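You operate a simulated robot arm through the tools that you are given. There is no shell and no other tool. Be economical: measure what you need, move in short steps, check, and stop when the job is done.

You run a simulated robot arm. Do the job below in one go: nothing can be reset, and whatever is moved stays where it is left.

Task
Open the second right drawer from the top, fetch the note pad and set it in the inside from the top of the second right drawer, then shut the drawer. Stack the blue-band carton labelled "covers" from the blue table top on top of the blue-band carton labelled "labels". Put the teal cup in the inside of the keep tray. Open the first island door from the left, take the stepped rack from the shelf of the left island cupboard and leave it on the top of the stacked boxes and shut the door again. Take the green sponge and put it on the black tray. Press the carboy tap button two times. Take the small pot on the side bench and put it away on the top glass shelf. Turn the spinner speed dial to HIGH. Switch the left wall switch on. Lift the spinner lid open. Do these in any order. Set down upright: small pot.

The check looks at the end state, three seconds after you hand in, the way a careful person would. Anything else that was tipped, shoved, dropped, spilled or broken makes it a failure. Lids that push on must go on centred and level and be pressed home; caps that screw on are set level and turned clockwise until they are tight.

Robot
A 6-joint arm with a two-finger parallel gripper on a trunk, on a base that drives. Base frame: it is fixed to the floor where the robot stands at the start and does not move with it; the origin is under the middle of the robot, x ahead of it, y to its left, z up. Lengths are in mm, angles in rad, forces in N, time in s.
With the tool pointing down near the work surface it reaches from about 300 to 700 mm from the robot's upright axis, wherever it stands. Its first joint turns from -2.897 to 2.897 rad. Places, roughly: black tray (21x13x3 cm) [2500, 500, 900]; blue-band carton [2750, 1750, 1000]; carboy tap button [-1100, 2400, 1200]; first island door [2000, 600, 500]; green sponge (5x9x4 cm) [-1000, 2000, 900]; inside of the keep tray (15x20 cm) [640, 1120, 940]; inside of the second right drawer [4000, -200, 600]; left wall switch [700, -2000, 1200]; note pad [3000, 1750, 1000]; second right drawer [4000, -200, 600]; small pot (6x6x6 cm) [-1000, 2700, 900]; spinner lid [2300, -300, 1100]; spinner speed dial [2400, 0, 1100]; stepped rack (7x12x6 cm) [2200, 500, 500]; teal cup (10x10x8 cm) [2300, 1200, 900]; top glass shelf (172x24 cm) [2080, 140, 1580]; top of the stacked boxes (18x24 cm) [2280, 960, 1040]. Payload 4.1 kg.
Tool frame: the origin (TCP) lies between the finger pads and is the grasp point; the fingertips stand 23 mm ahead of it; z points along the fingers, y is the line along which they close. Largest opening 94 mm; finger width 38, thickness 10; the body of the gripper, 54 by 96 mm, starts 39 mm behind the TCP.
Orientation is that of the tool frame in the base frame, as a unit quaternion [x, y, z, w]. With the fingers straight down and closing along the base's y, the tool's x points along the base's -x, its y along +y and its z along -z.

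Tools
- The arm moves only by the tool drive_tool. Its argument "rows" is a list of rows, each a list of 2 entries, a list of its own where there are three numbers: the shift along the tool's x, y, z in mm, then the turn, a rotation vector about the tool's x, y, z in rad. In form: [[[x, y, z], [wx, wy, wz]], ...]. A call has 1 to 20 rows; each row is the pose to reach, as a shift and turn from the pose commanded when the call began, along the tool's axes at that moment. "jaw" is the gripper command, from -1 (shut) to 1 (fully open), values between in proportion, set as the call begins (left out, the last holds). A row lasts 0.2 s, in which the tool goes at most 50 mm and 0.15 rad; a call with a longer step from one row to the next is refused whole, and so is a gripper value outside its range. A pose out of reach is approached as far as the arm can. The call stops where the force on the tool passes 40 N (or 10 N more than at its start, if that is more) or the arm is blocked; 0.2 s more then pass. The fingers move at their own pace (about 45 mm/s each) and stop on an object; they squeeze with about 45 N. The grip force told is the motor's: it shows also when the fingers shut on nothing. Time passes only in rows, and 0.2 s behind the last, so rows that repeat a pose let the fingers close. It gives the time, the measured TCP pose, the force on the tool (base axes), the opening and the grip force at its end, in the units of the frame above (readings bear some noise), with the torque about the TCP (base axes, N m) and any sound that the robot's microphone picked up.
- Cameras (640 x 400 px; columns grow to the right, rows downward): "scene" is now at [30, 157.1, 1328]; the picture's right is [-0.12, -0.99, 0.00], its down [-0.53, 0.06, -0.85] and it looks along [0.84, -0.10, -0.53] (base axes); focal length 252 px, centre (320, 200). "wrist" rides on the gripper at [86, 16, -75] in the tool frame; the picture's right is [-0.18, 0.98, 0.00], its down [-0.58, -0.11, -0.81] and it looks along [-0.79, -0.15, 0.59] (tool axes); focal length 243 px, centre (320, 200). There is no depth. A picture from a camera that has moved, and an enlarged one, comes with that camera's place and axes in the base frame and with its lens.
- snapshot(camera): a new picture of that camera. It takes no simulated time.
- lift_body(by): slides the trunk up (or, below 0, down) by that many mm; the arm and the scene camera ride with it, the base frame stays. It gives what a move gives, with no picture.
- base_move(legs): drives the robot by 1 to 6 legs, each [ahead, turn to the left] in mm and rad, along the robot's own axes; the way and the turn of a leg run together, so that a leg with both is an arc; at most 1500 mm and 3.142 rad a leg. The arm and the cameras ride along, it lands a little off, and it stops where it bumps. It gives what a move gives.
- pan_tilt(pan, tilt): turns the head with the scene camera to pan (to the left, within 2.705 rad either way) and tilt (down, from -0.506 to 1.204), counted from straight ahead of the robot. It gives what a move gives.
- close_up(camera, box): a new picture of the part [left, top, right, bottom] of that camera's present view, enlarged. It takes no simulated time.
- sign_off(): hands the job in; it is judged then, once.

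Work in short steps. Places have to be worked out from the pictures, the camera data and where the tool is seen: move nearer, look again, correct. Check each grasp and each placing, and mend what went wrong. You have 525 turns and 288 pictures in all, those below and enlarged ones among them. Open the gripper and draw the arm clear of the work before you hand the job in, unless the task says otherwise; then end with one line.

The tools are called after "Call:" as name(argument=value, ...) on one line, values as JSON. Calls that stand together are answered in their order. drive_tool: Moves the arm, as the interface text tells. Its arguments: {"type":"object","properties":{"rows":{"type":"array","items":{"type":"array"}},"jaw":{"type":"number"}},"required":["rows"]} The other tools are called the same way: lift_body (by) slides the trunk up or down; base_move (legs) drives the base; pan_tilt (pan, tilt) turns the head that bears the scene camera; snapshot (camera) takes a picture; close_up (camera, box) takes an enlarged picture of a part of a camera's view; sign_off () hands the job in.

At the start:

```text
clock: 0.0
ee_pos: [492.4, -59.6, 750.7]
tool_rot: [0.001, 1.0, 0.0, 0.0]
wrist_force: [0.4, -0.2, 0.1]
moment: [-0.02, 0.01, 0.01]
grip_width: 94.0
finger_force: 0.0
trunk travel left (down, up): [-275.0, 315.0]
robot x, y, heading: [-0.7, 1.0, 0.002]
head pan, tilt: [-0.115, 0.559]
```

scene: 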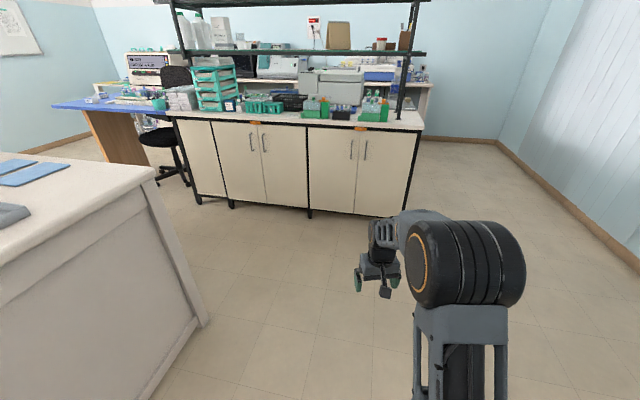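
wrist: 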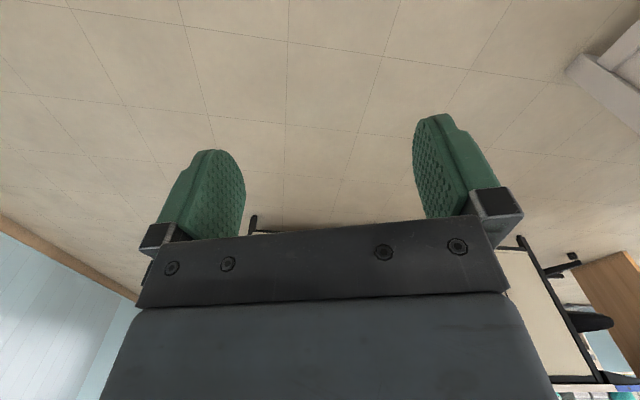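

I start by looking around the room: pan the head to the left to see the near bench and the blue table.

Call:
pan_tilt(pan=1.0, tilt=0.35)

Call:
snapshot(camera="scene")

Call:
pan_tilt(pan=2.2, tilt=0.35)

Call:
snapshot(camera="scene")

Call:
pan_tilt(pan=-1.3, tilt=0.35)

Call:
snapshot(camera="scene")

Call:
pan_tilt(pan=0.15, tilt=0.2)

Call:
close_up(camera="scene", box=[160, 100, 480, 300])

```text
clock: 1.3
ee_pos: [492.3, -59.7, 751.0]
tool_rot: [0.0, 1.0, 0.0, 0.0]
wrist_force: [-0.6, -1.5, 0.0]
moment: [0.0, 0.01, -0.02]
grip_width: 93.9
finger_force: 0.1
trunk travel left (down, up): [-275.0, 315.0]
robot x, y, heading: [1.3, -2.6, -0.003]
head pan, tilt: [1.0, 0.351]
```

```text
285 pictures are left
camera scene: at [-8.6, 245.8, 1347.1], right [0.84, -0.54, 0.0], down [-0.19, -0.29, -0.94], along [0.51, 0.79, -0.34], focal length 252 px, centre (320, 200)
```

scene: 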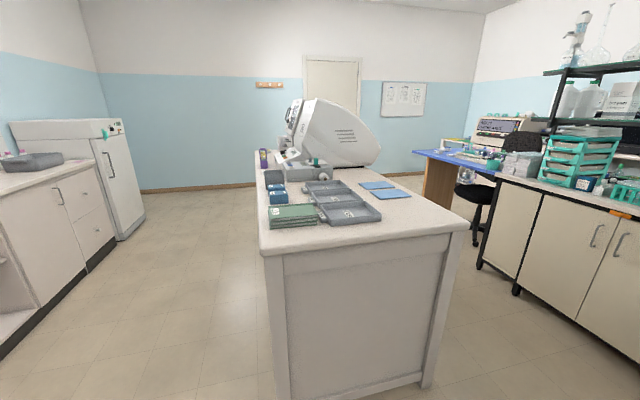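

```text
clock: 2.7
ee_pos: [492.9, -58.9, 750.2]
tool_rot: [-0.001, 1.0, 0.001, 0.0]
wrist_force: [0.5, -0.6, -0.7]
moment: [0.03, -0.01, -0.02]
grip_width: 94.1
finger_force: 0.1
trunk travel left (down, up): [-275.0, 315.0]
robot x, y, heading: [0.9, -3.2, 0.004]
head pan, tilt: [2.201, 0.351]
```

```text
284 pictures are left
camera scene: at [-113.8, 242.7, 1347.1], right [0.81, 0.59, 0.0], down [0.2, -0.28, -0.94], along [-0.55, 0.76, -0.34], focal length 252 px, centre (320, 200)
```

scene: 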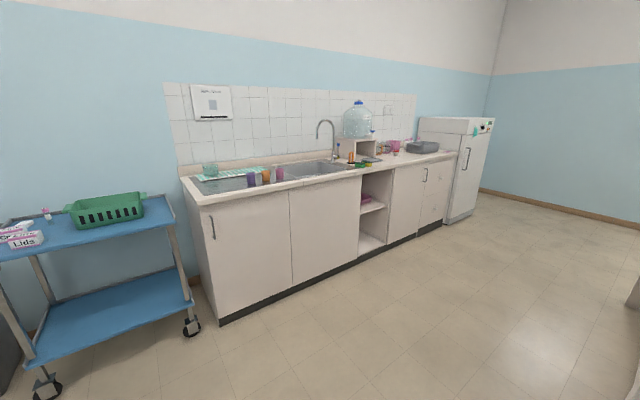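

```text
clock: 5.7
ee_pos: [492.0, -58.5, 749.8]
tool_rot: [0.0, 1.0, 0.0, 0.0]
wrist_force: [0.2, 0.2, 0.1]
moment: [0.0, -0.01, 0.01]
grip_width: 93.9
finger_force: 0.0
trunk travel left (down, up): [-275.0, 315.0]
robot x, y, heading: [1.1, 1.4, -0.004]
head pan, tilt: [-1.3, 0.351]
```

```text
283 pictures are left
camera scene: at [-34.1, 77.7, 1347.1], right [-0.96, -0.27, 0.0], down [-0.09, 0.33, -0.94], along [0.25, -0.9, -0.34], focal length 252 px, centre (320, 200)
```

scene: 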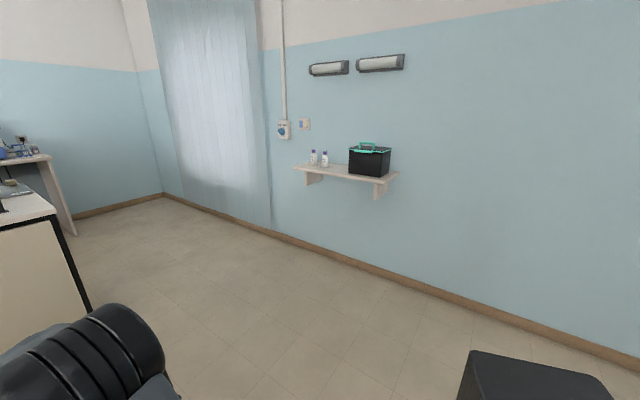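

```text
clock: 7.2
ee_pos: [491.9, -59.7, 751.6]
tool_rot: [0.001, 1.0, 0.0, -0.001]
wrist_force: [0.4, 0.0, -0.3]
moment: [-0.01, 0.03, 0.0]
grip_width: 94.0
finger_force: 0.0
trunk travel left (down, up): [-275.0, 315.0]
robot x, y, heading: [0.8, -0.9, -0.002]
head pan, tilt: [0.15, 0.201]
```

```text
2.00 times, centred on (320, 200) of scene
camera zoom: at [33.1, 181.3, 1361.1], right [0.15, -0.99, 0.0], down [-0.2, -0.03, -0.98], along [0.97, 0.15, -0.2], focal length 503 px, centre (320, 200)
```

zoom: 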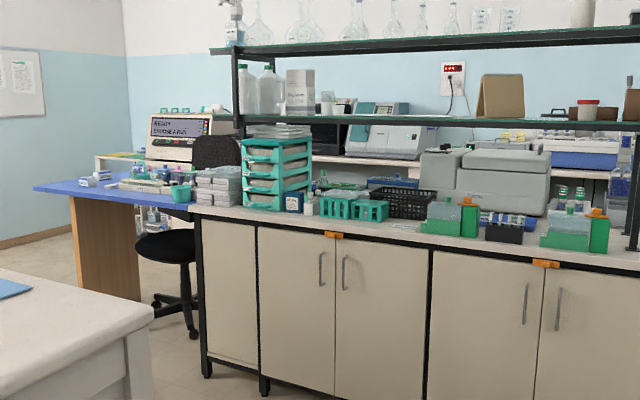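

The wall switch is on the right wall. Drive towards it and face the wall.

Call:
base_move(legs=[[0, -1.077], [1350, 0], [0, -0.494]])

Call:
pan_tilt(pan=0, tilt=0.15)

Call:
snapshot(camera="scene")

```text
clock: 17.9
ee_pos: [728.4, -1733.7, 752.4]
tool_rot: [0.615, 0.788, 0.001, 0.003]
wrist_force: [-0.1, -0.7, -0.5]
moment: [-0.02, 0.02, -0.03]
grip_width: 94.0
finger_force: 0.2
trunk travel left (down, up): [-275.0, 315.0]
robot x, y, heading: [664.0, -1239.9, -1.336]
head pan, tilt: [0.15, 0.201]
stopped in leg 3: the robot was blocked; the commanded pose is now the measured one
```

```text
clock: 18.6
ee_pos: [727.6, -1733.8, 752.1]
tool_rot: [0.618, 0.786, 0.0, 0.002]
wrist_force: [-0.7, -0.1, 0.6]
moment: [0.02, -0.01, -0.02]
grip_width: 94.3
finger_force: 0.0
trunk travel left (down, up): [-275.0, 315.0]
robot x, y, heading: [663.1, -1239.9, -1.34]
head pan, tilt: [0.0, 0.15]
```

```text
281 pictures are left
camera scene: at [846.6, -1231.2, 1364.8], right [-0.97, -0.23, 0.01], down [-0.04, 0.14, -0.99], along [0.23, -0.96, -0.15], focal length 252 px, centre (320, 200)
```

scene: 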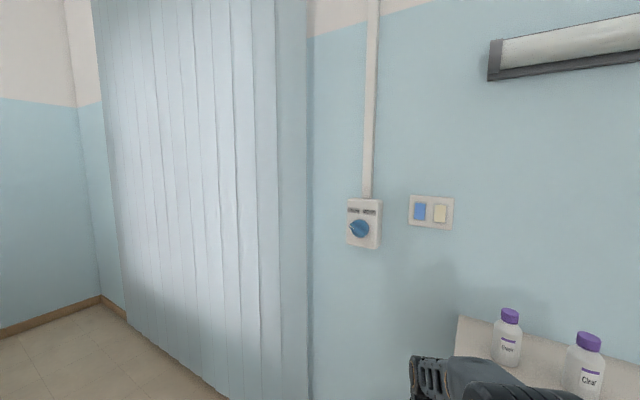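

Something blocked the last turn (perhaps the arm against the shelf). Back off and zoom in on the switches.

Call:
base_move(legs=[[-120, 0]])

Call:
lift_body(by=315)

Call:
pan_tilt(pan=0, tilt=0.55)

Call:
snapshot(camera="scene")

Call:
close_up(camera="scene", box=[310, 130, 470, 230])

```text
clock: 19.3
ee_pos: [727.7, -1733.1, 751.8]
tool_rot: [0.613, 0.79, 0.002, 0.004]
wrist_force: [0.1, -0.3, -0.1]
moment: [-0.01, 0.0, -0.01]
grip_width: 94.1
finger_force: 0.1
trunk travel left (down, up): [-275.0, 315.0]
robot x, y, heading: [667.8, -1242.7, -1.325]
head pan, tilt: [0.0, 0.15]
stopped in leg 1: the robot was blocked; the commanded pose is now the measured one
```

```text
clock: 20.3
ee_pos: [724.1, -1736.1, 805.6]
tool_rot: [0.615, 0.788, 0.006, 0.003]
wrist_force: [-59.2, 26.7, -130.5]
moment: [-4.02, -10.3, -0.17]
grip_width: 93.8
finger_force: 0.0
trunk travel left (down, up): [-332.0, 258.0]
robot x, y, heading: [668.8, -1240.8, -1.33]
head pan, tilt: [0.0, 0.15]
stopped: the force on the tool passed its limit at 469 N (the readings are from after the stop); the commanded pose is now the measured one
```

```text
clock: 21.1
ee_pos: [722.7, -1736.9, 807.1]
tool_rot: [0.615, 0.788, 0.004, 0.004]
wrist_force: [-5.9, -1.9, -46.8]
moment: [-0.36, -2.06, 0.15]
grip_width: 94.0
finger_force: 0.1
trunk travel left (down, up): [-332.0, 258.0]
robot x, y, heading: [667.1, -1239.1, -1.325]
head pan, tilt: [0.0, 0.55]
```

```text
280 pictures are left
camera scene: at [836.4, -1231.3, 1385.7], right [-0.97, -0.24, 0.0], down [-0.13, 0.51, -0.85], along [0.2, -0.83, -0.52], focal length 252 px, centre (320, 200)
```

scene: 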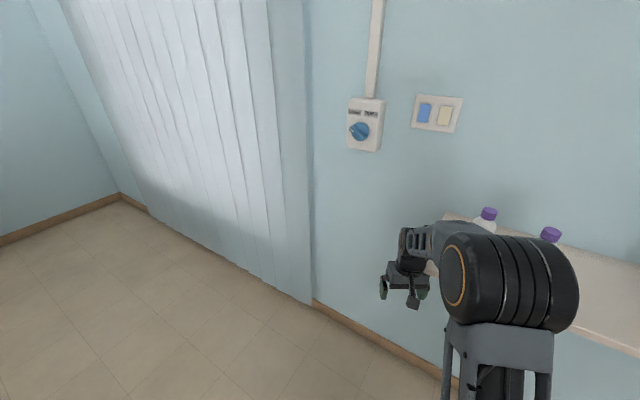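

```text
4.00 times, centred on (390, 180) of scene
camera zoom: at [836.4, -1231.3, 1385.7], right [-0.97, -0.24, 0.0], down [-0.13, 0.51, -0.85], along [0.2, -0.83, -0.52], focal length 1006 px, centre (40, 280)
```

zoom: 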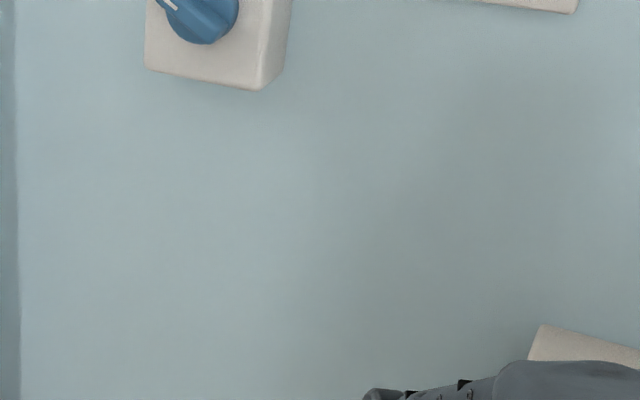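

The lift pressed the arm against the shelf's underside. I lower again and turn left, away from the shelf.

Call:
lift_body(by=-60)

Call:
base_move(legs=[[0, 0.15]])

Call:
snapshot(camera="wrist")

Call:
snapshot(camera="scene")

```text
clock: 22.1
ee_pos: [727.8, -1734.6, 747.1]
tool_rot: [0.614, 0.79, 0.001, 0.004]
wrist_force: [-0.7, -0.2, -0.6]
moment: [-0.02, 0.0, 0.0]
grip_width: 93.8
finger_force: 0.1
trunk travel left (down, up): [-272.0, 318.0]
robot x, y, heading: [663.2, -1240.6, -1.321]
head pan, tilt: [0.0, 0.55]
```

```text
clock: 23.2
ee_pos: [797.1, -1721.2, 745.9]
tool_rot: [0.555, 0.832, 0.005, 0.004]
wrist_force: [-0.6, 0.0, 0.3]
moment: [-0.01, 0.0, -0.04]
grip_width: 93.9
finger_force: 0.0
trunk travel left (down, up): [-272.0, 318.0]
robot x, y, heading: [664.2, -1243.9, -1.181]
head pan, tilt: [0.0, 0.55]
```

```text
278 pictures are left
camera wrist: at [776.2, -1634.0, 821.5], right [0.98, 0.21, 0.01], down [0.11, -0.58, 0.81], along [0.17, -0.79, -0.59], focal length 243 px, centre (320, 200)
```

wrist: 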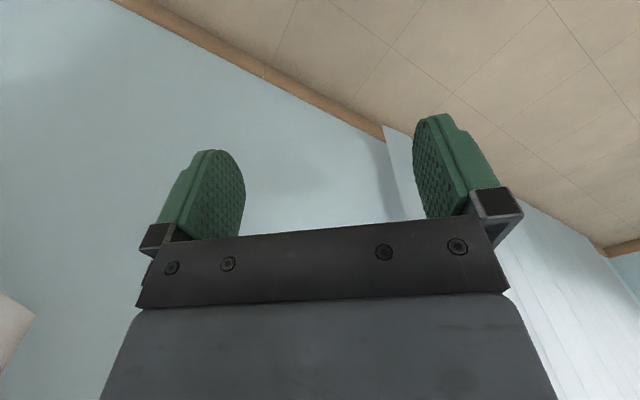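

```text
277 pictures are left
camera scene: at [831.9, -1203.4, 1325.8], right [-0.92, -0.38, 0.0], down [-0.2, 0.48, -0.85], along [0.32, -0.79, -0.52], focal length 252 px, centre (320, 200)
```

scene: 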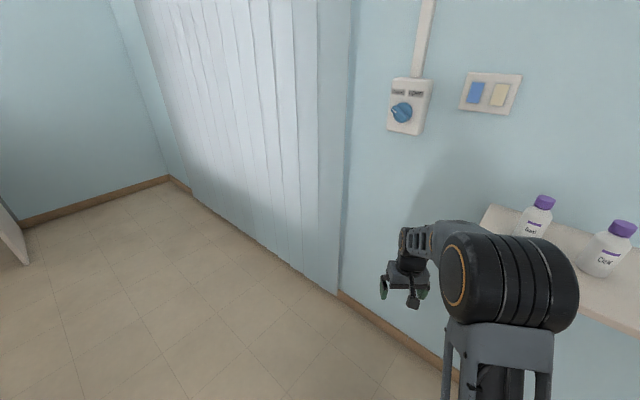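

Free and bottles upright. Back away, raise the trunk fully, and zoom in on the switch.

Call:
base_move(legs=[[-200, 0]])

Call:
lift_body(by=315)

Call:
snapshot(camera="scene")

Call:
close_up(camera="scene", box=[380, 60, 540, 160])

```text
clock: 24.7
ee_pos: [724.7, -1543.5, 746.3]
tool_rot: [0.555, 0.832, 0.004, 0.005]
wrist_force: [-0.7, -0.2, 0.5]
moment: [0.05, 0.02, -0.01]
grip_width: 94.1
finger_force: 0.0
trunk travel left (down, up): [-272.0, 318.0]
robot x, y, heading: [589.0, -1064.4, -1.172]
head pan, tilt: [0.0, 0.55]
```

```text
clock: 27.9
ee_pos: [725.1, -1542.3, 1061.6]
tool_rot: [0.554, 0.833, 0.004, 0.004]
wrist_force: [0.1, 0.3, 0.7]
moment: [-0.01, 0.01, 0.0]
grip_width: 94.0
finger_force: 0.0
trunk travel left (down, up): [-587.0, 3.0]
robot x, y, heading: [591.1, -1062.3, -1.177]
head pan, tilt: [0.0, 0.55]
```

```text
276 pictures are left
camera scene: at [758.7, -1026.4, 1640.8], right [-0.92, -0.38, 0.0], down [-0.2, 0.48, -0.85], along [0.33, -0.79, -0.52], focal length 252 px, centre (320, 200)
```

scene: 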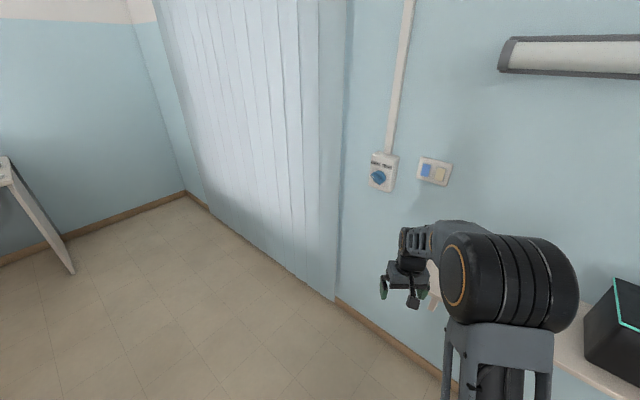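

```text
4.00 times, centred on (460, 110) of scene
camera zoom: at [758.7, -1026.4, 1640.8], right [-0.92, -0.38, 0.0], down [-0.2, 0.48, -0.85], along [0.33, -0.79, -0.52], focal length 1006 px, centre (-240, 560)
```

zoom: 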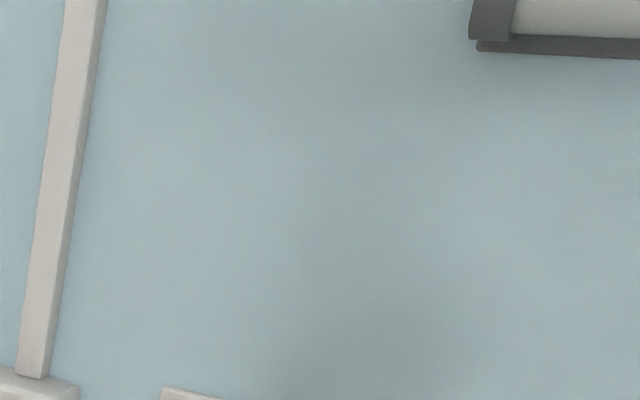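

Turn the base to face the switch and close in a little, then pitch the tool horizontal with the jaw shut.

Call:
base_move(legs=[[0, -0.245], [100, 0]])

Call:
drive_tool(rows=[[[0, 0, 0], [0, -0.15, 0]], [[0, 0, 0], [0, -0.3, 0]], [[0, 0, 0], [0, -0.45, 0]], [[0, 0, 0], [0, -0.6, 0]], [[0, 0, -20], [0, -0.75, 0]], [[0, 0, -40], [0, -0.9, 0]], [[0, 0, -60], [0, -1.05, 0]], [[0, 0, -80], [0, -1.2, 0]], [[0, 0, -100], [0, -1.35, 0]], [[0, 0, -120], [0, -1.5, 0]], [[0, 0, -140], [0, -1.571, 0]]], jaw=-1)

Call:
snapshot(camera="scene")

Call:
snapshot(camera="wrist")

```text
clock: 29.9
ee_pos: [622.3, -1657.3, 1061.5]
tool_rot: [0.65, 0.76, 0.004, 0.005]
wrist_force: [0.4, -0.1, 0.3]
moment: [0.01, -0.03, -0.04]
grip_width: 93.7
finger_force: 0.1
trunk travel left (down, up): [-587.0, 3.0]
robot x, y, heading: [608.0, -1158.8, -1.415]
head pan, tilt: [0.0, 0.55]
```

```text
clock: 32.2
ee_pos: [619.5, -1658.3, 1201.3]
tool_rot: [0.461, 0.534, -0.457, 0.541]
wrist_force: [0.4, -0.4, 0.2]
moment: [-0.01, -0.02, -0.02]
grip_width: 0.1
finger_force: 42.6
out of reach, approached as far as the arm can: row 5
trunk travel left (down, up): [-587.0, 3.0]
robot x, y, heading: [606.7, -1160.9, -1.421]
head pan, tilt: [0.0, 0.55]
```

```text
274 pictures are left
camera scene: at [777.4, -1162.6, 1640.8], right [-0.99, -0.16, 0.0], down [-0.08, 0.52, -0.85], along [0.13, -0.84, -0.52], focal length 252 px, centre (320, 200)
```

scene: 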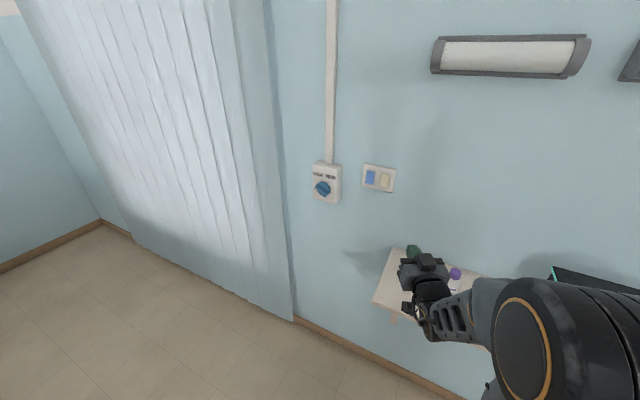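

```text
273 pictures are left
camera wrist: at [623.9, -1580.8, 1114.9], right [0.97, 0.15, 0.2], down [-0.24, 0.78, 0.58], along [-0.06, -0.61, 0.79], focal length 243 px, centre (320, 200)
```

wrist: 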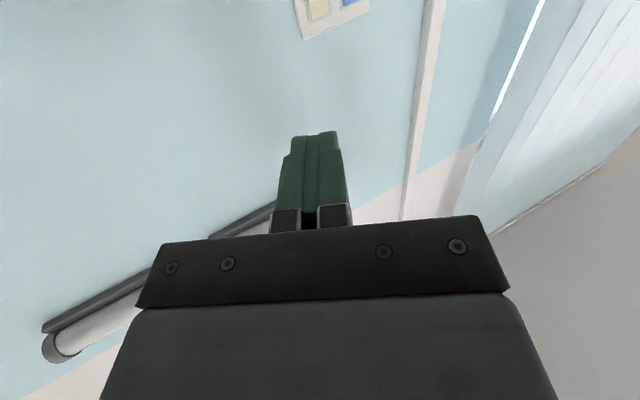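

Now zoom in on the switch plate to see which half is pressed.

Call:
close_up(camera="scene", box=[300, 140, 420, 215])

```text
5.33 times, centred on (360, 178) of scene
camera zoom: at [777.4, -1162.6, 1640.8], right [-0.99, -0.16, 0.0], down [-0.08, 0.52, -0.85], along [0.13, -0.84, -0.52], focal length 1342 px, centre (107, 320)
```

zoom: 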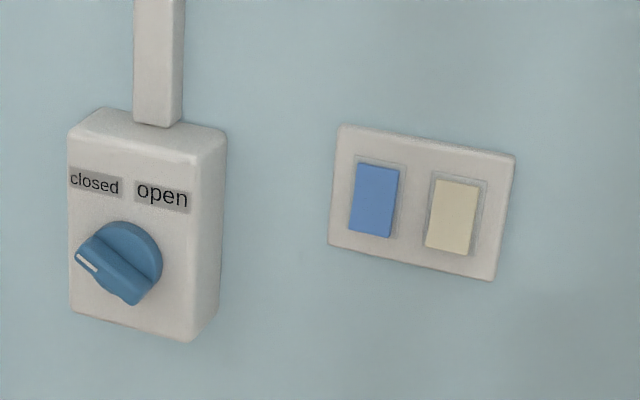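

Approach the switch plate for a close wrist view before pressing.

Call:
drive_tool(rows=[[[5, 8, 48], [0, 0, 0]], [[10, 16, 96], [0, 0, 0]], [[15, 24, 144], [0, 0, 0]], [[20, 30, 190], [0, 0, 0]], [[20, 33, 235], [0, 0, 0]]])

Call:
snapshot(camera="wrist")

Call:
close_up(camera="scene", box=[310, 130, 470, 230])

```text
clock: 33.5
ee_pos: [654.0, -1881.9, 1184.9]
tool_rot: [0.454, 0.545, -0.444, 0.547]
wrist_force: [-0.8, 0.1, 1.0]
moment: [-0.04, -0.01, -0.04]
grip_width: 0.0
finger_force: 42.1
out of reach, approached as far as the arm can: row 1, 2, 3, 4, 5
trunk travel left (down, up): [-587.0, 3.0]
robot x, y, heading: [607.5, -1159.3, -1.415]
head pan, tilt: [0.0, 0.55]
```

```text
271 pictures are left
camera wrist: at [655.4, -1803.9, 1098.2], right [0.96, 0.19, 0.2], down [-0.27, 0.76, 0.59], along [-0.04, -0.62, 0.79], focal length 243 px, centre (320, 200)
```

wrist: 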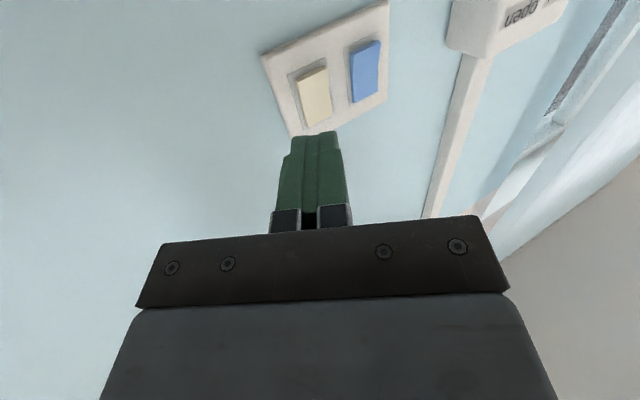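

```text
4.00 times, centred on (390, 180) of scene
camera zoom: at [778.3, -1163.5, 1640.7], right [-0.99, -0.16, 0.0], down [-0.08, 0.52, -0.85], along [0.13, -0.84, -0.52], focal length 1006 px, centre (40, 280)
```

zoom: 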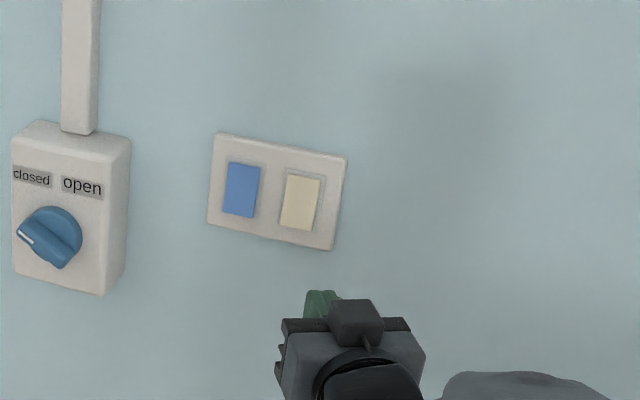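

Enlarge the wrist view of the rocker.

Call:
close_up(camera="wrist", box=[250, 0, 410, 100])

```text
4.00 times, centred on (330, 50) of wrist
camera zoom: at [655.4, -1803.9, 1098.2], right [0.96, 0.19, 0.2], down [-0.27, 0.76, 0.59], along [-0.04, -0.62, 0.79], focal length 970 px, centre (280, 800)
```

zoom: 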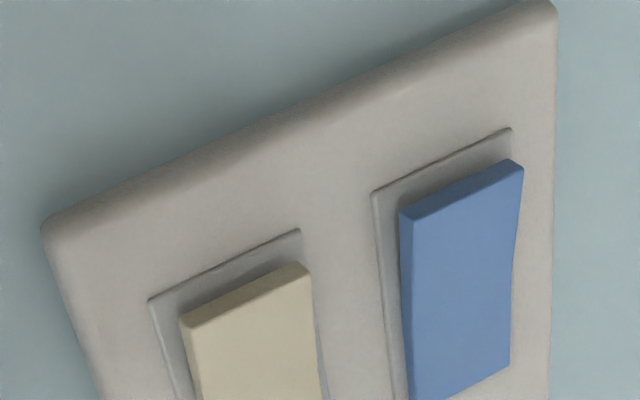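

The rocker's lower end sticks out, so I press low. Triangulation puts the blue rocker near (721,-2035,1218). Drive the base a bit closer first.

Call:
base_move(legs=[[80, 0]])

Call:
drive_tool(rows=[[[-7, 25, 5], [0, 0, 0]], [[-14, 47, 10], [0, 0, 0]]])

Call:
snapshot(camera="wrist")

Call:
close_up(camera="scene", box=[270, 110, 430, 210])

```text
clock: 34.5
ee_pos: [666.1, -1960.7, 1183.3]
tool_rot: [0.453, 0.546, -0.443, 0.548]
wrist_force: [-0.3, 0.1, -1.2]
moment: [-0.02, -0.02, 0.0]
grip_width: 0.0
finger_force: 42.7
trunk travel left (down, up): [-587.0, 3.0]
robot x, y, heading: [618.8, -1238.2, -1.408]
head pan, tilt: [0.0, 0.55]
```

```text
clock: 35.1
ee_pos: [690.4, -1962.3, 1203.9]
tool_rot: [0.448, 0.553, -0.435, 0.552]
wrist_force: [0.2, -0.1, -0.2]
moment: [0.01, -0.01, -0.03]
grip_width: 0.0
finger_force: 42.3
out of reach, approached as far as the arm can: row 1, 2
trunk travel left (down, up): [-587.0, 3.0]
robot x, y, heading: [619.5, -1243.2, -1.411]
head pan, tilt: [0.0, 0.55]
```

```text
268 pictures are left
camera wrist: at [689.1, -1884.6, 1118.0], right [0.96, 0.21, 0.2], down [-0.29, 0.75, 0.59], along [-0.02, -0.62, 0.78], focal length 243 px, centre (320, 200)
```

wrist: 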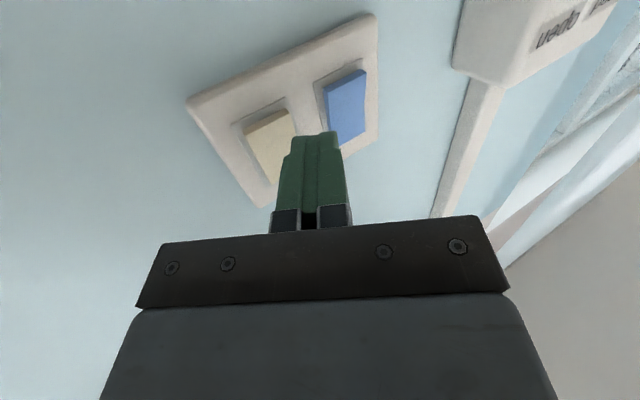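

```text
4.00 times, centred on (350, 160) of scene
camera zoom: at [790.4, -1241.2, 1640.8], right [-0.99, -0.16, 0.0], down [-0.08, 0.52, -0.85], along [0.13, -0.84, -0.52], focal length 1006 px, centre (200, 360)
```

zoom: 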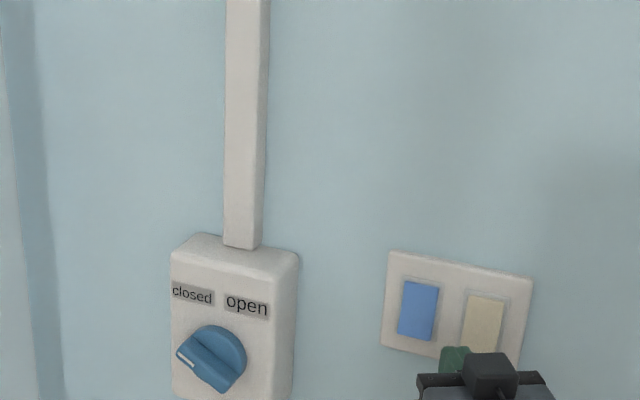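

Fingertips are about 25 mm short sideways; turn the base slightly left and look again.

Call:
base_move(legs=[[0, 0.025]])

Call:
drive_tool(rows=[[[3, 0, 20], [0, 0, 0]], [[6, 0, 30], [0, 0, 0]]])

Call:
snapshot(camera="wrist")

```text
clock: 35.9
ee_pos: [706.3, -1961.4, 1203.4]
tool_rot: [0.441, 0.559, -0.428, 0.557]
wrist_force: [0.7, -0.1, -0.1]
moment: [-0.01, 0.05, -0.05]
grip_width: 0.3
finger_force: 42.5
trunk travel left (down, up): [-587.0, 3.0]
robot x, y, heading: [620.1, -1240.2, -1.388]
head pan, tilt: [0.0, 0.55]
```

```text
clock: 36.5
ee_pos: [713.4, -1991.2, 1195.4]
tool_rot: [0.441, 0.558, -0.429, 0.557]
wrist_force: [-1.0, -1.2, -0.2]
moment: [-0.03, 0.0, 0.0]
grip_width: 0.0
finger_force: 42.8
trunk travel left (down, up): [-587.0, 3.0]
robot x, y, heading: [619.3, -1237.0, -1.387]
head pan, tilt: [0.0, 0.55]
```

```text
266 pictures are left
camera wrist: at [710.9, -1913.0, 1110.8], right [0.95, 0.24, 0.2], down [-0.31, 0.75, 0.59], along [-0.01, -0.62, 0.78], focal length 243 px, centre (320, 200)
```

wrist: 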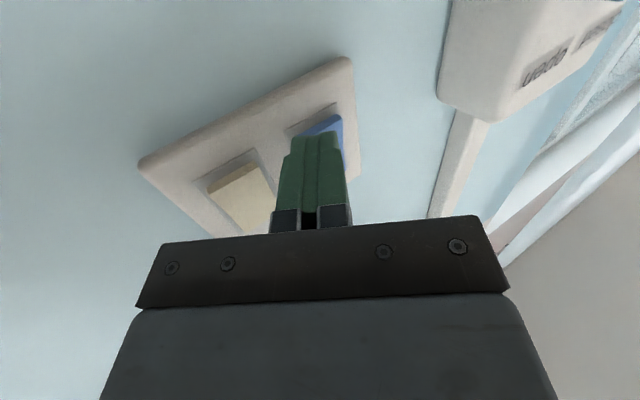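

Fingertips line up with the blue rocker's lower end. Advance slowly until contact.

Call:
drive_tool(rows=[[[0, 2, 8], [0, 0, 0]], [[0, 2, 14], [0, 0, 0]], [[0, 2, 20], [0, 0, 0]], [[0, 2, 26], [0, 0, 0]]])

Call:
snapshot(camera="wrist")

```text
clock: 37.4
ee_pos: [718.8, -2005.4, 1195.0]
tool_rot: [0.442, 0.559, -0.427, 0.556]
wrist_force: [-3.3, 31.7, 2.2]
moment: [-0.67, -0.05, -0.24]
grip_width: 0.0
finger_force: 41.8
trunk travel left (down, up): [-587.0, 3.0]
robot x, y, heading: [622.2, -1236.8, -1.387]
head pan, tilt: [0.0, 0.55]
heard: click
stopped in row 4: the force on the tool passed its limit at 48 N (the readings are from after the stop); the commanded pose is now the measured one
```

```text
265 pictures are left
camera wrist: at [716.4, -1926.9, 1110.7], right [0.95, 0.23, 0.2], down [-0.31, 0.74, 0.59], along [-0.01, -0.62, 0.78], focal length 243 px, centre (320, 200)
```

wrist: 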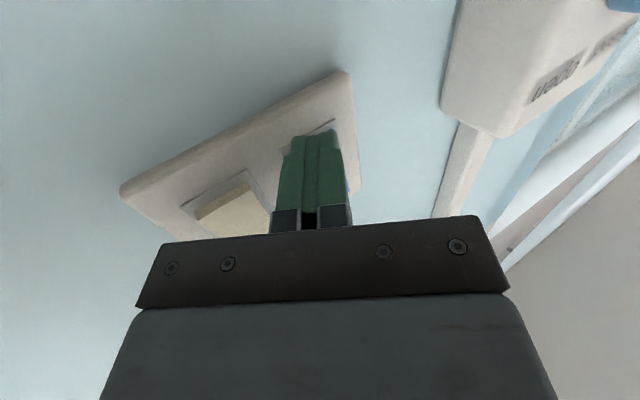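

A click was heard. Retreat and check the rocker.

Call:
drive_tool(rows=[[[0, 0, -30], [0, 0, 0]], [[0, -20, -60], [0, 0, 0]], [[0, -40, -80], [0, 0, 0]]])

Call:
snapshot(camera="wrist")

Call:
close_up(camera="wrist", box=[250, 20, 410, 120])

```text
clock: 38.2
ee_pos: [662.2, -1940.5, 1193.0]
tool_rot: [0.444, 0.56, -0.426, 0.555]
wrist_force: [-0.8, -0.4, 0.3]
moment: [0.01, 0.02, 0.02]
grip_width: 0.0
finger_force: 41.9
trunk travel left (down, up): [-587.0, 3.0]
robot x, y, heading: [621.5, -1237.3, -1.391]
head pan, tilt: [0.0, 0.55]
```

```text
264 pictures are left
camera wrist: at [659.7, -1860.3, 1108.1], right [0.95, 0.23, 0.2], down [-0.31, 0.74, 0.6], along [-0.01, -0.63, 0.78], focal length 243 px, centre (320, 200)
```

wrist: 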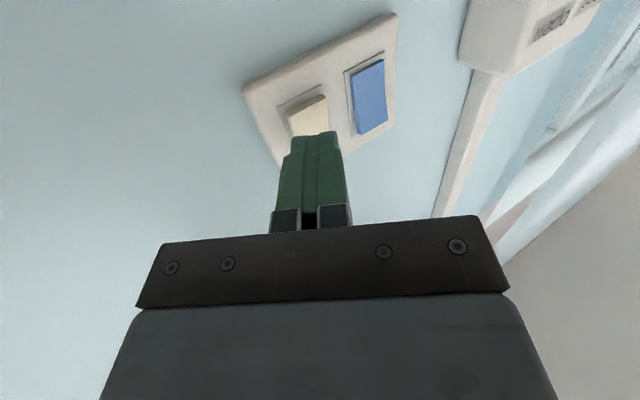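

```text
4.00 times, centred on (330, 70) of wrist
camera zoom: at [659.7, -1860.3, 1108.1], right [0.95, 0.23, 0.2], down [-0.31, 0.74, 0.6], along [-0.01, -0.63, 0.78], focal length 970 px, centre (280, 720)
```

zoom: 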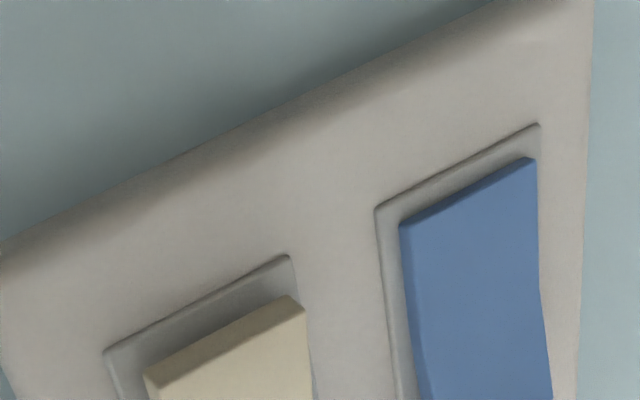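

The rocker has flipped: switch on. Back away, fold the tool back to pointing down and drive towards the island.

Call:
base_move(legs=[[-300, 0]])

Call:
drive_tool(rows=[[[10, 0, -20], [0, 0.15, 0]], [[20, 0, -40], [0, 0.3, 0]], [[30, 0, -60], [0, 0.45, 0]], [[40, 0, -80], [0, 0.6, 0]], [[50, 0, -100], [0, 0.75, 0]], [[60, 0, -120], [0, 0.9, 0]], [[70, 0, -140], [0, 1.05, 0]], [[80, 0, -160], [0, 1.2, 0]], [[90, 0, -180], [0, 1.35, 0]], [[100, 0, -200], [0, 1.5, 0]], [[110, 0, -220], [0, 1.571, 0]]])

Call:
base_move(legs=[[0, 1.5], [750, 0.8], [0, -0.9]])

Call:
pan_tilt(pan=0, tilt=0.3)

Call:
snapshot(camera="scene")

```text
clock: 40.3
ee_pos: [609.1, -1639.8, 1193.8]
tool_rot: [0.444, 0.559, -0.427, 0.554]
wrist_force: [-0.3, -0.6, -0.1]
moment: [0.01, -0.02, 0.01]
grip_width: 0.1
finger_force: 42.6
trunk travel left (down, up): [-587.0, 3.0]
robot x, y, heading: [565.8, -936.6, -1.394]
head pan, tilt: [0.0, 0.55]
```

```text
clock: 42.7
ee_pos: [555.9, -1423.4, 1086.5]
tool_rot: [0.615, 0.788, 0.013, -0.004]
wrist_force: [1.6, -0.3, -1.3]
moment: [-0.02, 0.02, 0.0]
grip_width: 0.0
finger_force: 42.4
trunk travel left (down, up): [-587.0, 3.0]
robot x, y, heading: [564.5, -942.4, -1.392]
head pan, tilt: [0.0, 0.55]
```

```text
clock: 52.1
ee_pos: [1660.0, -493.8, 1095.0]
tool_rot: [-0.124, 0.989, 0.065, -0.037]
wrist_force: [-0.8, -0.7, -1.6]
moment: [0.03, -0.03, -0.04]
grip_width: 0.1
finger_force: 42.3
trunk travel left (down, up): [-587.0, 3.0]
robot x, y, heading: [1251.9, -592.1, 0.455]
head pan, tilt: [0.0, 0.55]
stopped in leg 3: the robot was blocked; the commanded pose is now the measured one
```

```text
clock: 52.8
ee_pos: [1665.0, -492.9, 1093.9]
tool_rot: [-0.144, 0.986, 0.081, -0.033]
wrist_force: [-0.4, -0.5, 0.3]
moment: [-0.03, 0.0, 0.02]
grip_width: 0.0
finger_force: 42.7
trunk travel left (down, up): [-587.0, 3.0]
robot x, y, heading: [1252.6, -588.7, 0.441]
head pan, tilt: [0.0, 0.3]
```

```text
262 pictures are left
camera scene: at [1058.7, -127.3, 1622.2], right [0.42, -0.88, 0.21], down [-0.18, -0.3, -0.94], along [0.89, 0.36, -0.28], focal length 252 px, centre (320, 200)
```

scene: 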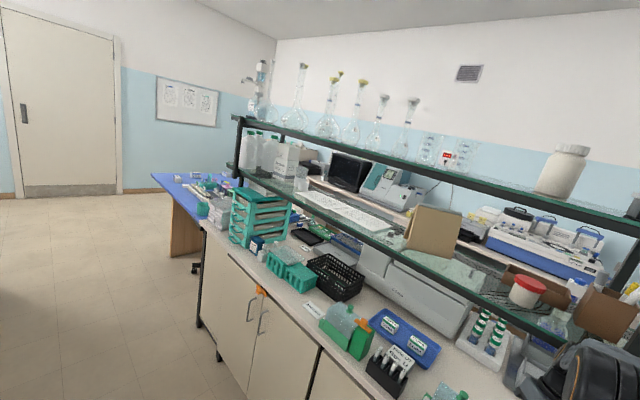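

The robot leans: the arm's elbow has run into the island shelving while turning. Turn back left at once, a little.

Call:
base_move(legs=[[0, 0.2]])

Call:
snapshot(camera="scene")

```text
clock: 53.6
ee_pos: [1568.3, -559.4, 1085.8]
tool_rot: [-0.148, 0.974, 0.16, -0.064]
wrist_force: [0.1, 2.2, 3.1]
moment: [-0.17, -0.1, 0.01]
grip_width: 0.1
finger_force: 42.8
trunk travel left (down, up): [-587.0, 3.0]
robot x, y, heading: [1251.7, -591.0, 0.426]
head pan, tilt: [0.0, 0.3]
stopped in leg 1: the robot was blocked; the commanded pose is now the measured one
```

```text
261 pictures are left
camera scene: at [1007.7, 13.9, 1581.6], right [0.39, -0.87, 0.3], down [-0.15, -0.38, -0.91], along [0.91, 0.32, -0.28], focal length 252 px, centre (320, 200)
```

scene: 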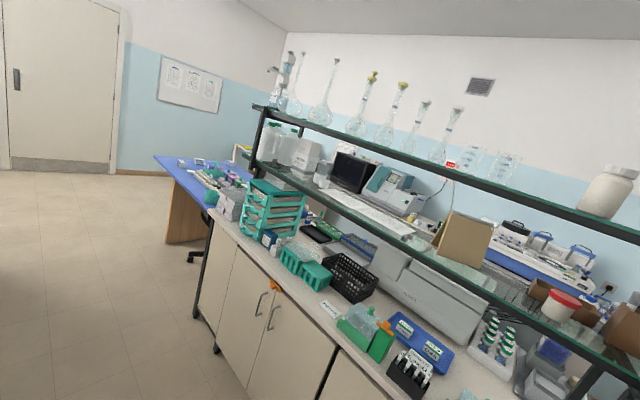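

It leans further left. Check the wrist view (no time passes) before acting.

Call:
snapshot(camera="wrist")

```text
260 pictures are left
camera wrist: at [1494.5, -592.5, 1168.7], right [-0.09, 0.95, 0.31], down [0.72, -0.16, 0.68], along [0.69, 0.28, -0.67], focal length 243 px, centre (320, 200)
```

wrist: 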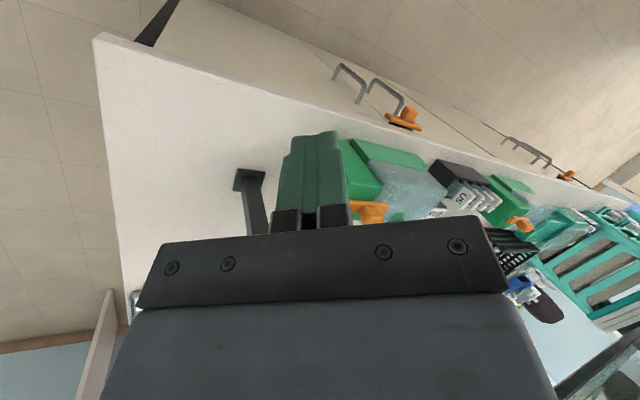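

The tilt shifts the weight left; lowering the trunk brings it back inside the base. The arm is clear of the counter front, so lower now.

Call:
lift_body(by=-250)

Call:
snapshot(camera="scene")

```text
clock: 53.9
ee_pos: [1565.2, -772.7, 1016.4]
tool_rot: [-0.116, 0.945, 0.29, -0.096]
wrist_force: [-1.3, 2.5, 4.4]
moment: [-0.29, -0.14, -0.05]
grip_width: 0.2
finger_force: 42.8
trunk travel left (down, up): [-585.0, 5.0]
robot x, y, heading: [1239.1, -600.2, 0.348]
head pan, tilt: [0.0, 0.3]
stopped: the arm was blocked; the commanded pose is now the measured one
```

```text
259 pictures are left
camera scene: at [1116.8, -189.5, 1635.6], right [0.34, -0.93, 0.16], down [-0.22, -0.24, -0.94], along [0.91, 0.29, -0.29], focal length 252 px, centre (320, 200)
```

scene: 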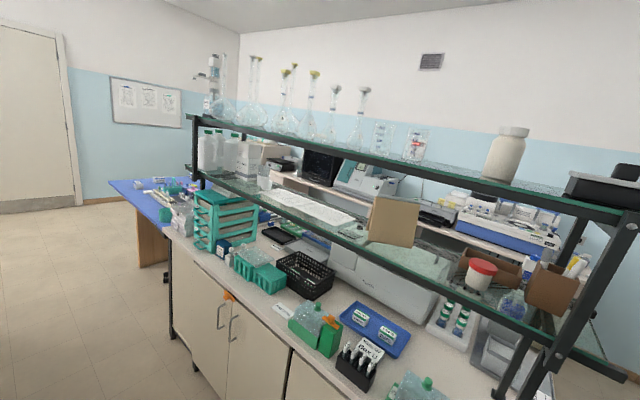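

The lean is decreasing (0.30 → 0.16). Let it settle with a small head motion and re-check.

Call:
pan_tilt(pan=0, tilt=0.45)

Call:
snapshot(camera="scene")

```text
clock: 54.6
ee_pos: [1803.9, -934.0, 930.5]
tool_rot: [-0.189, 0.918, 0.333, -0.098]
wrist_force: [2.0, -1.7, -0.8]
moment: [0.13, 0.14, 0.05]
grip_width: 0.0
finger_force: 42.3
trunk travel left (down, up): [-585.0, 5.0]
robot x, y, heading: [1233.2, -606.8, 0.456]
head pan, tilt: [0.0, 0.45]
```

```text
258 pictures are left
camera scene: at [1336.7, -722.1, 1675.1], right [0.43, -0.88, -0.19], down [-0.47, -0.04, -0.88], along [0.77, 0.47, -0.43], focal length 252 px, centre (320, 200)
```

scene: 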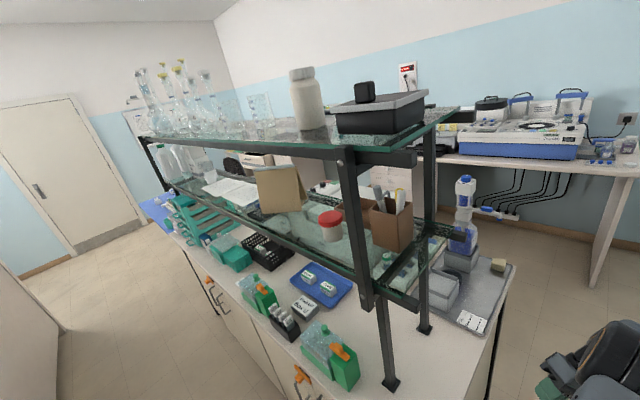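

It is now rocking to the other side. Let it settle more.

Call:
pan_tilt(pan=0, tilt=0.4)

Call:
pan_tilt(pan=0, tilt=0.45)

Call:
snapshot(camera="scene")

```text
clock: 55.2
ee_pos: [1626.6, -783.8, 987.7]
tool_rot: [-0.119, 0.934, 0.314, -0.12]
wrist_force: [-2.0, 2.5, 3.3]
moment: [-0.24, -0.15, -0.04]
grip_width: 0.0
finger_force: 42.3
trunk travel left (down, up): [-585.0, 5.0]
robot x, y, heading: [1250.7, -596.1, 0.37]
head pan, tilt: [0.0, 0.4]
```

```text
clock: 55.9
ee_pos: [1709.9, -835.3, 987.9]
tool_rot: [-0.15, 0.954, 0.25, -0.068]
wrist_force: [1.2, 0.5, 0.7]
moment: [0.01, 0.08, 0.05]
grip_width: 0.0
finger_force: 42.1
trunk travel left (down, up): [-585.0, 5.0]
robot x, y, heading: [1244.6, -600.9, 0.379]
head pan, tilt: [0.0, 0.45]
```

```text
257 pictures are left
camera scene: at [1226.2, -457.8, 1652.8], right [0.37, -0.93, -0.02], down [-0.41, -0.15, -0.9], along [0.83, 0.34, -0.43], focal length 252 px, centre (320, 200)
```

scene: 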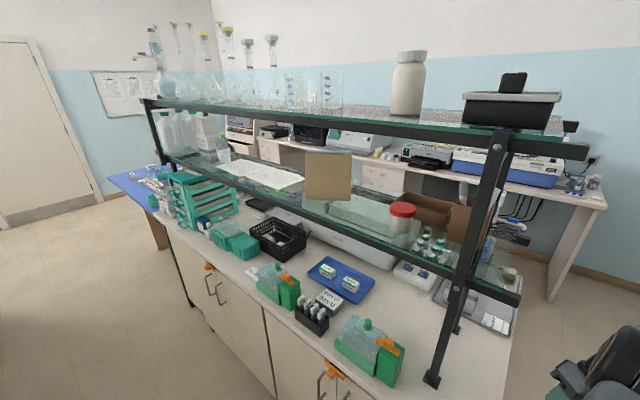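

Settled nearly. Lower the trunk for stability and re-check.

Call:
lift_body(by=-330)

Call:
snapshot(camera="scene")

```text
clock: 56.2
ee_pos: [1665.1, -788.1, 986.9]
tool_rot: [-0.145, 0.945, 0.277, -0.101]
wrist_force: [1.9, -2.4, 2.4]
moment: [0.05, 0.05, 0.04]
grip_width: 0.1
finger_force: 42.3
trunk travel left (down, up): [-583.0, 7.0]
robot x, y, heading: [1245.1, -600.7, 0.387]
head pan, tilt: [0.0, 0.45]
stopped: the arm was blocked; the commanded pose is now the measured one
```

```text
256 pictures are left
camera scene: at [1175.7, -339.1, 1641.0], right [0.38, -0.92, 0.06], down [-0.38, -0.22, -0.9], along [0.84, 0.32, -0.43], focal length 252 px, centre (320, 200)
```

scene: 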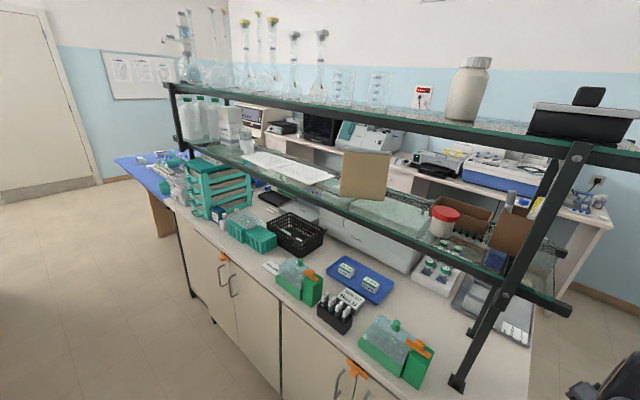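

Still wobbling slightly; wait a few seconds with tiny head moves.

Call:
pan_tilt(pan=0, tilt=0.4)

Call:
pan_tilt(pan=0, tilt=0.45)

Call:
pan_tilt(pan=0, tilt=0.4)

Call:
pan_tilt(pan=0, tilt=0.45)

Call:
lift_body(by=-150)

Call:
snapshot(camera="scene")

```text
clock: 56.8
ee_pos: [1683.1, -812.9, 978.4]
tool_rot: [-0.146, 0.945, 0.277, -0.095]
wrist_force: [0.1, -0.2, 1.9]
moment: [0.0, 0.04, 0.0]
grip_width: 0.0
finger_force: 41.7
trunk travel left (down, up): [-583.0, 7.0]
robot x, y, heading: [1238.7, -601.1, 0.386]
head pan, tilt: [0.0, 0.4]
```

```text
clock: 57.4
ee_pos: [1686.6, -835.2, 967.2]
tool_rot: [-0.142, 0.939, 0.297, -0.104]
wrist_force: [-0.6, 0.0, -1.6]
moment: [0.07, -0.01, 0.01]
grip_width: 0.0
finger_force: 42.1
trunk travel left (down, up): [-583.0, 7.0]
robot x, y, heading: [1244.3, -602.2, 0.381]
head pan, tilt: [0.0, 0.45]
```

```text
clock: 58.1
ee_pos: [1681.4, -816.5, 973.8]
tool_rot: [-0.143, 0.942, 0.288, -0.1]
wrist_force: [-1.4, 1.6, 0.7]
moment: [-0.12, -0.02, 0.02]
grip_width: 0.0
finger_force: 42.6
trunk travel left (down, up): [-583.0, 7.0]
robot x, y, heading: [1243.4, -598.7, 0.381]
head pan, tilt: [0.0, 0.4]
```

```text
clock: 58.7
ee_pos: [1682.7, -820.5, 971.3]
tool_rot: [-0.143, 0.941, 0.289, -0.102]
wrist_force: [0.3, 0.5, 1.4]
moment: [-0.03, -0.03, -0.02]
grip_width: 0.0
finger_force: 42.1
trunk travel left (down, up): [-583.0, 7.0]
robot x, y, heading: [1247.1, -600.9, 0.384]
head pan, tilt: [0.0, 0.45]
```

```text
clock: 60.5
ee_pos: [1681.2, -820.3, 822.1]
tool_rot: [-0.144, 0.941, 0.289, -0.103]
wrist_force: [-0.9, -0.7, 0.5]
moment: [0.03, 0.02, 0.0]
grip_width: 0.1
finger_force: 42.3
trunk travel left (down, up): [-433.0, 157.0]
robot x, y, heading: [1241.3, -595.9, 0.384]
head pan, tilt: [0.0, 0.45]
```

```text
255 pictures are left
camera scene: at [1212.8, -431.4, 1496.4], right [0.38, -0.93, 0.0], down [-0.4, -0.16, -0.9], along [0.83, 0.34, -0.44], focal length 252 px, centre (320, 200)
```

scene: 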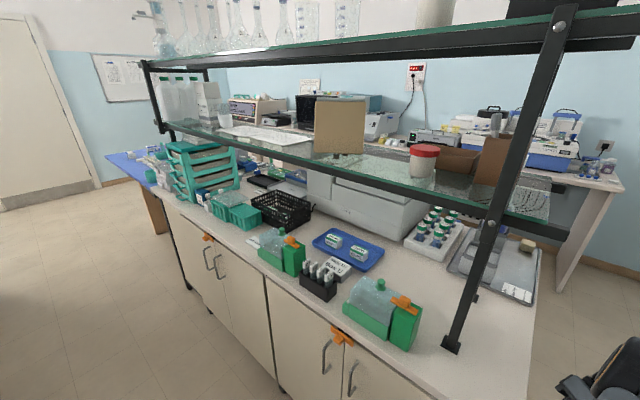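

Stable and level now. First bring the tool back to straight down.

Call:
drive_tool(rows=[[[0, 0, 0], [0.123, -0.019, -0.016]], [[0, 0, 0], [0.246, -0.037, -0.032]], [[0, 0, 0], [0.37, -0.056, -0.047]], [[0, 0, 0], [0.493, -0.074, -0.063]], [[0, 0, 0], [0.616, -0.093, -0.079]]])

Call:
drive_tool(rows=[[[0, 40, 0], [0, 0, 0]], [[0, 80, 0], [0, 0, 0]], [[0, 120, 0], [0, 0, 0]], [[-10, 160, 0], [0, 0, 0]], [[-20, 200, 0], [0, 0, 0]], [[-30, 240, 0], [0, 0, 0]], [[-40, 280, 0], [0, 0, 0]], [[-50, 310, 0], [0, 0, 0]]])

```text
clock: 61.6
ee_pos: [1681.1, -819.7, 823.2]
tool_rot: [-0.191, 0.982, -0.001, 0.002]
wrist_force: [0.5, -0.3, 0.1]
moment: [0.02, -0.01, 0.02]
grip_width: 0.1
finger_force: 42.7
trunk travel left (down, up): [-433.0, 157.0]
robot x, y, heading: [1244.7, -600.5, 0.387]
head pan, tilt: [0.0, 0.45]
```

```text
clock: 62.1
ee_pos: [1670.1, -793.5, 823.4]
tool_rot: [-0.186, 0.983, -0.008, 0.006]
wrist_force: [-3.0, -5.8, 0.7]
moment: [0.32, -0.19, 0.1]
grip_width: 0.1
finger_force: 42.4
trunk travel left (down, up): [-433.0, 157.0]
robot x, y, heading: [1242.6, -597.8, 0.383]
head pan, tilt: [0.0, 0.45]
stopped in row 2: the force on the tool passed its limit at 72 N (the readings are from after the stop); the commanded pose is now the measured one
```

Something resisted. Look at where the arm is.

Call:
pan_tilt(pan=-0.6, tilt=0.9)

Call:
snapshot(camera="scene")

Call:
snapshot(camera="wrist")

```text
clock: 63.1
ee_pos: [1670.1, -793.1, 822.2]
tool_rot: [-0.186, 0.982, -0.007, 0.004]
wrist_force: [-4.7, -5.2, 0.3]
moment: [0.39, -0.19, 0.18]
grip_width: 0.2
finger_force: 42.6
trunk travel left (down, up): [-433.0, 157.0]
robot x, y, heading: [1244.3, -597.1, 0.383]
head pan, tilt: [-0.6, 0.901]
```

```text
254 pictures are left
camera scene: at [1201.2, -482.6, 1458.1], right [-0.22, -0.98, 0.0], down [-0.76, 0.17, -0.62], along [0.61, -0.13, -0.78], focal length 252 px, centre (320, 200)
```

scene: 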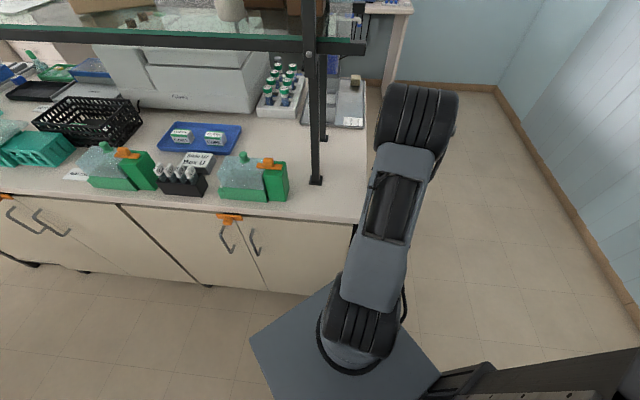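

```text
253 pictures are left
camera wrist: at [1581.9, -808.2, 896.9], right [-0.19, 0.98, -0.01], down [0.57, 0.12, 0.81], along [0.8, 0.15, -0.58], focal length 243 px, centre (320, 200)
```

wrist: 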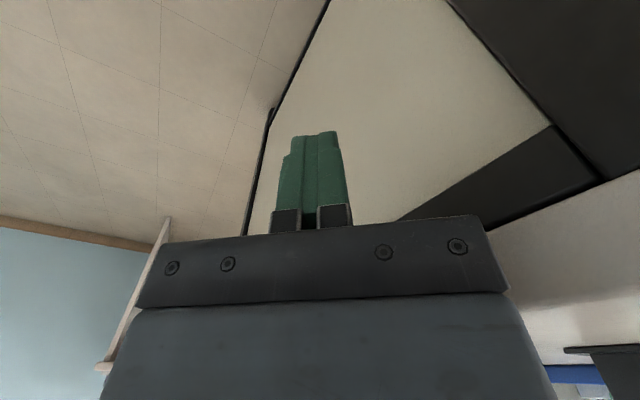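

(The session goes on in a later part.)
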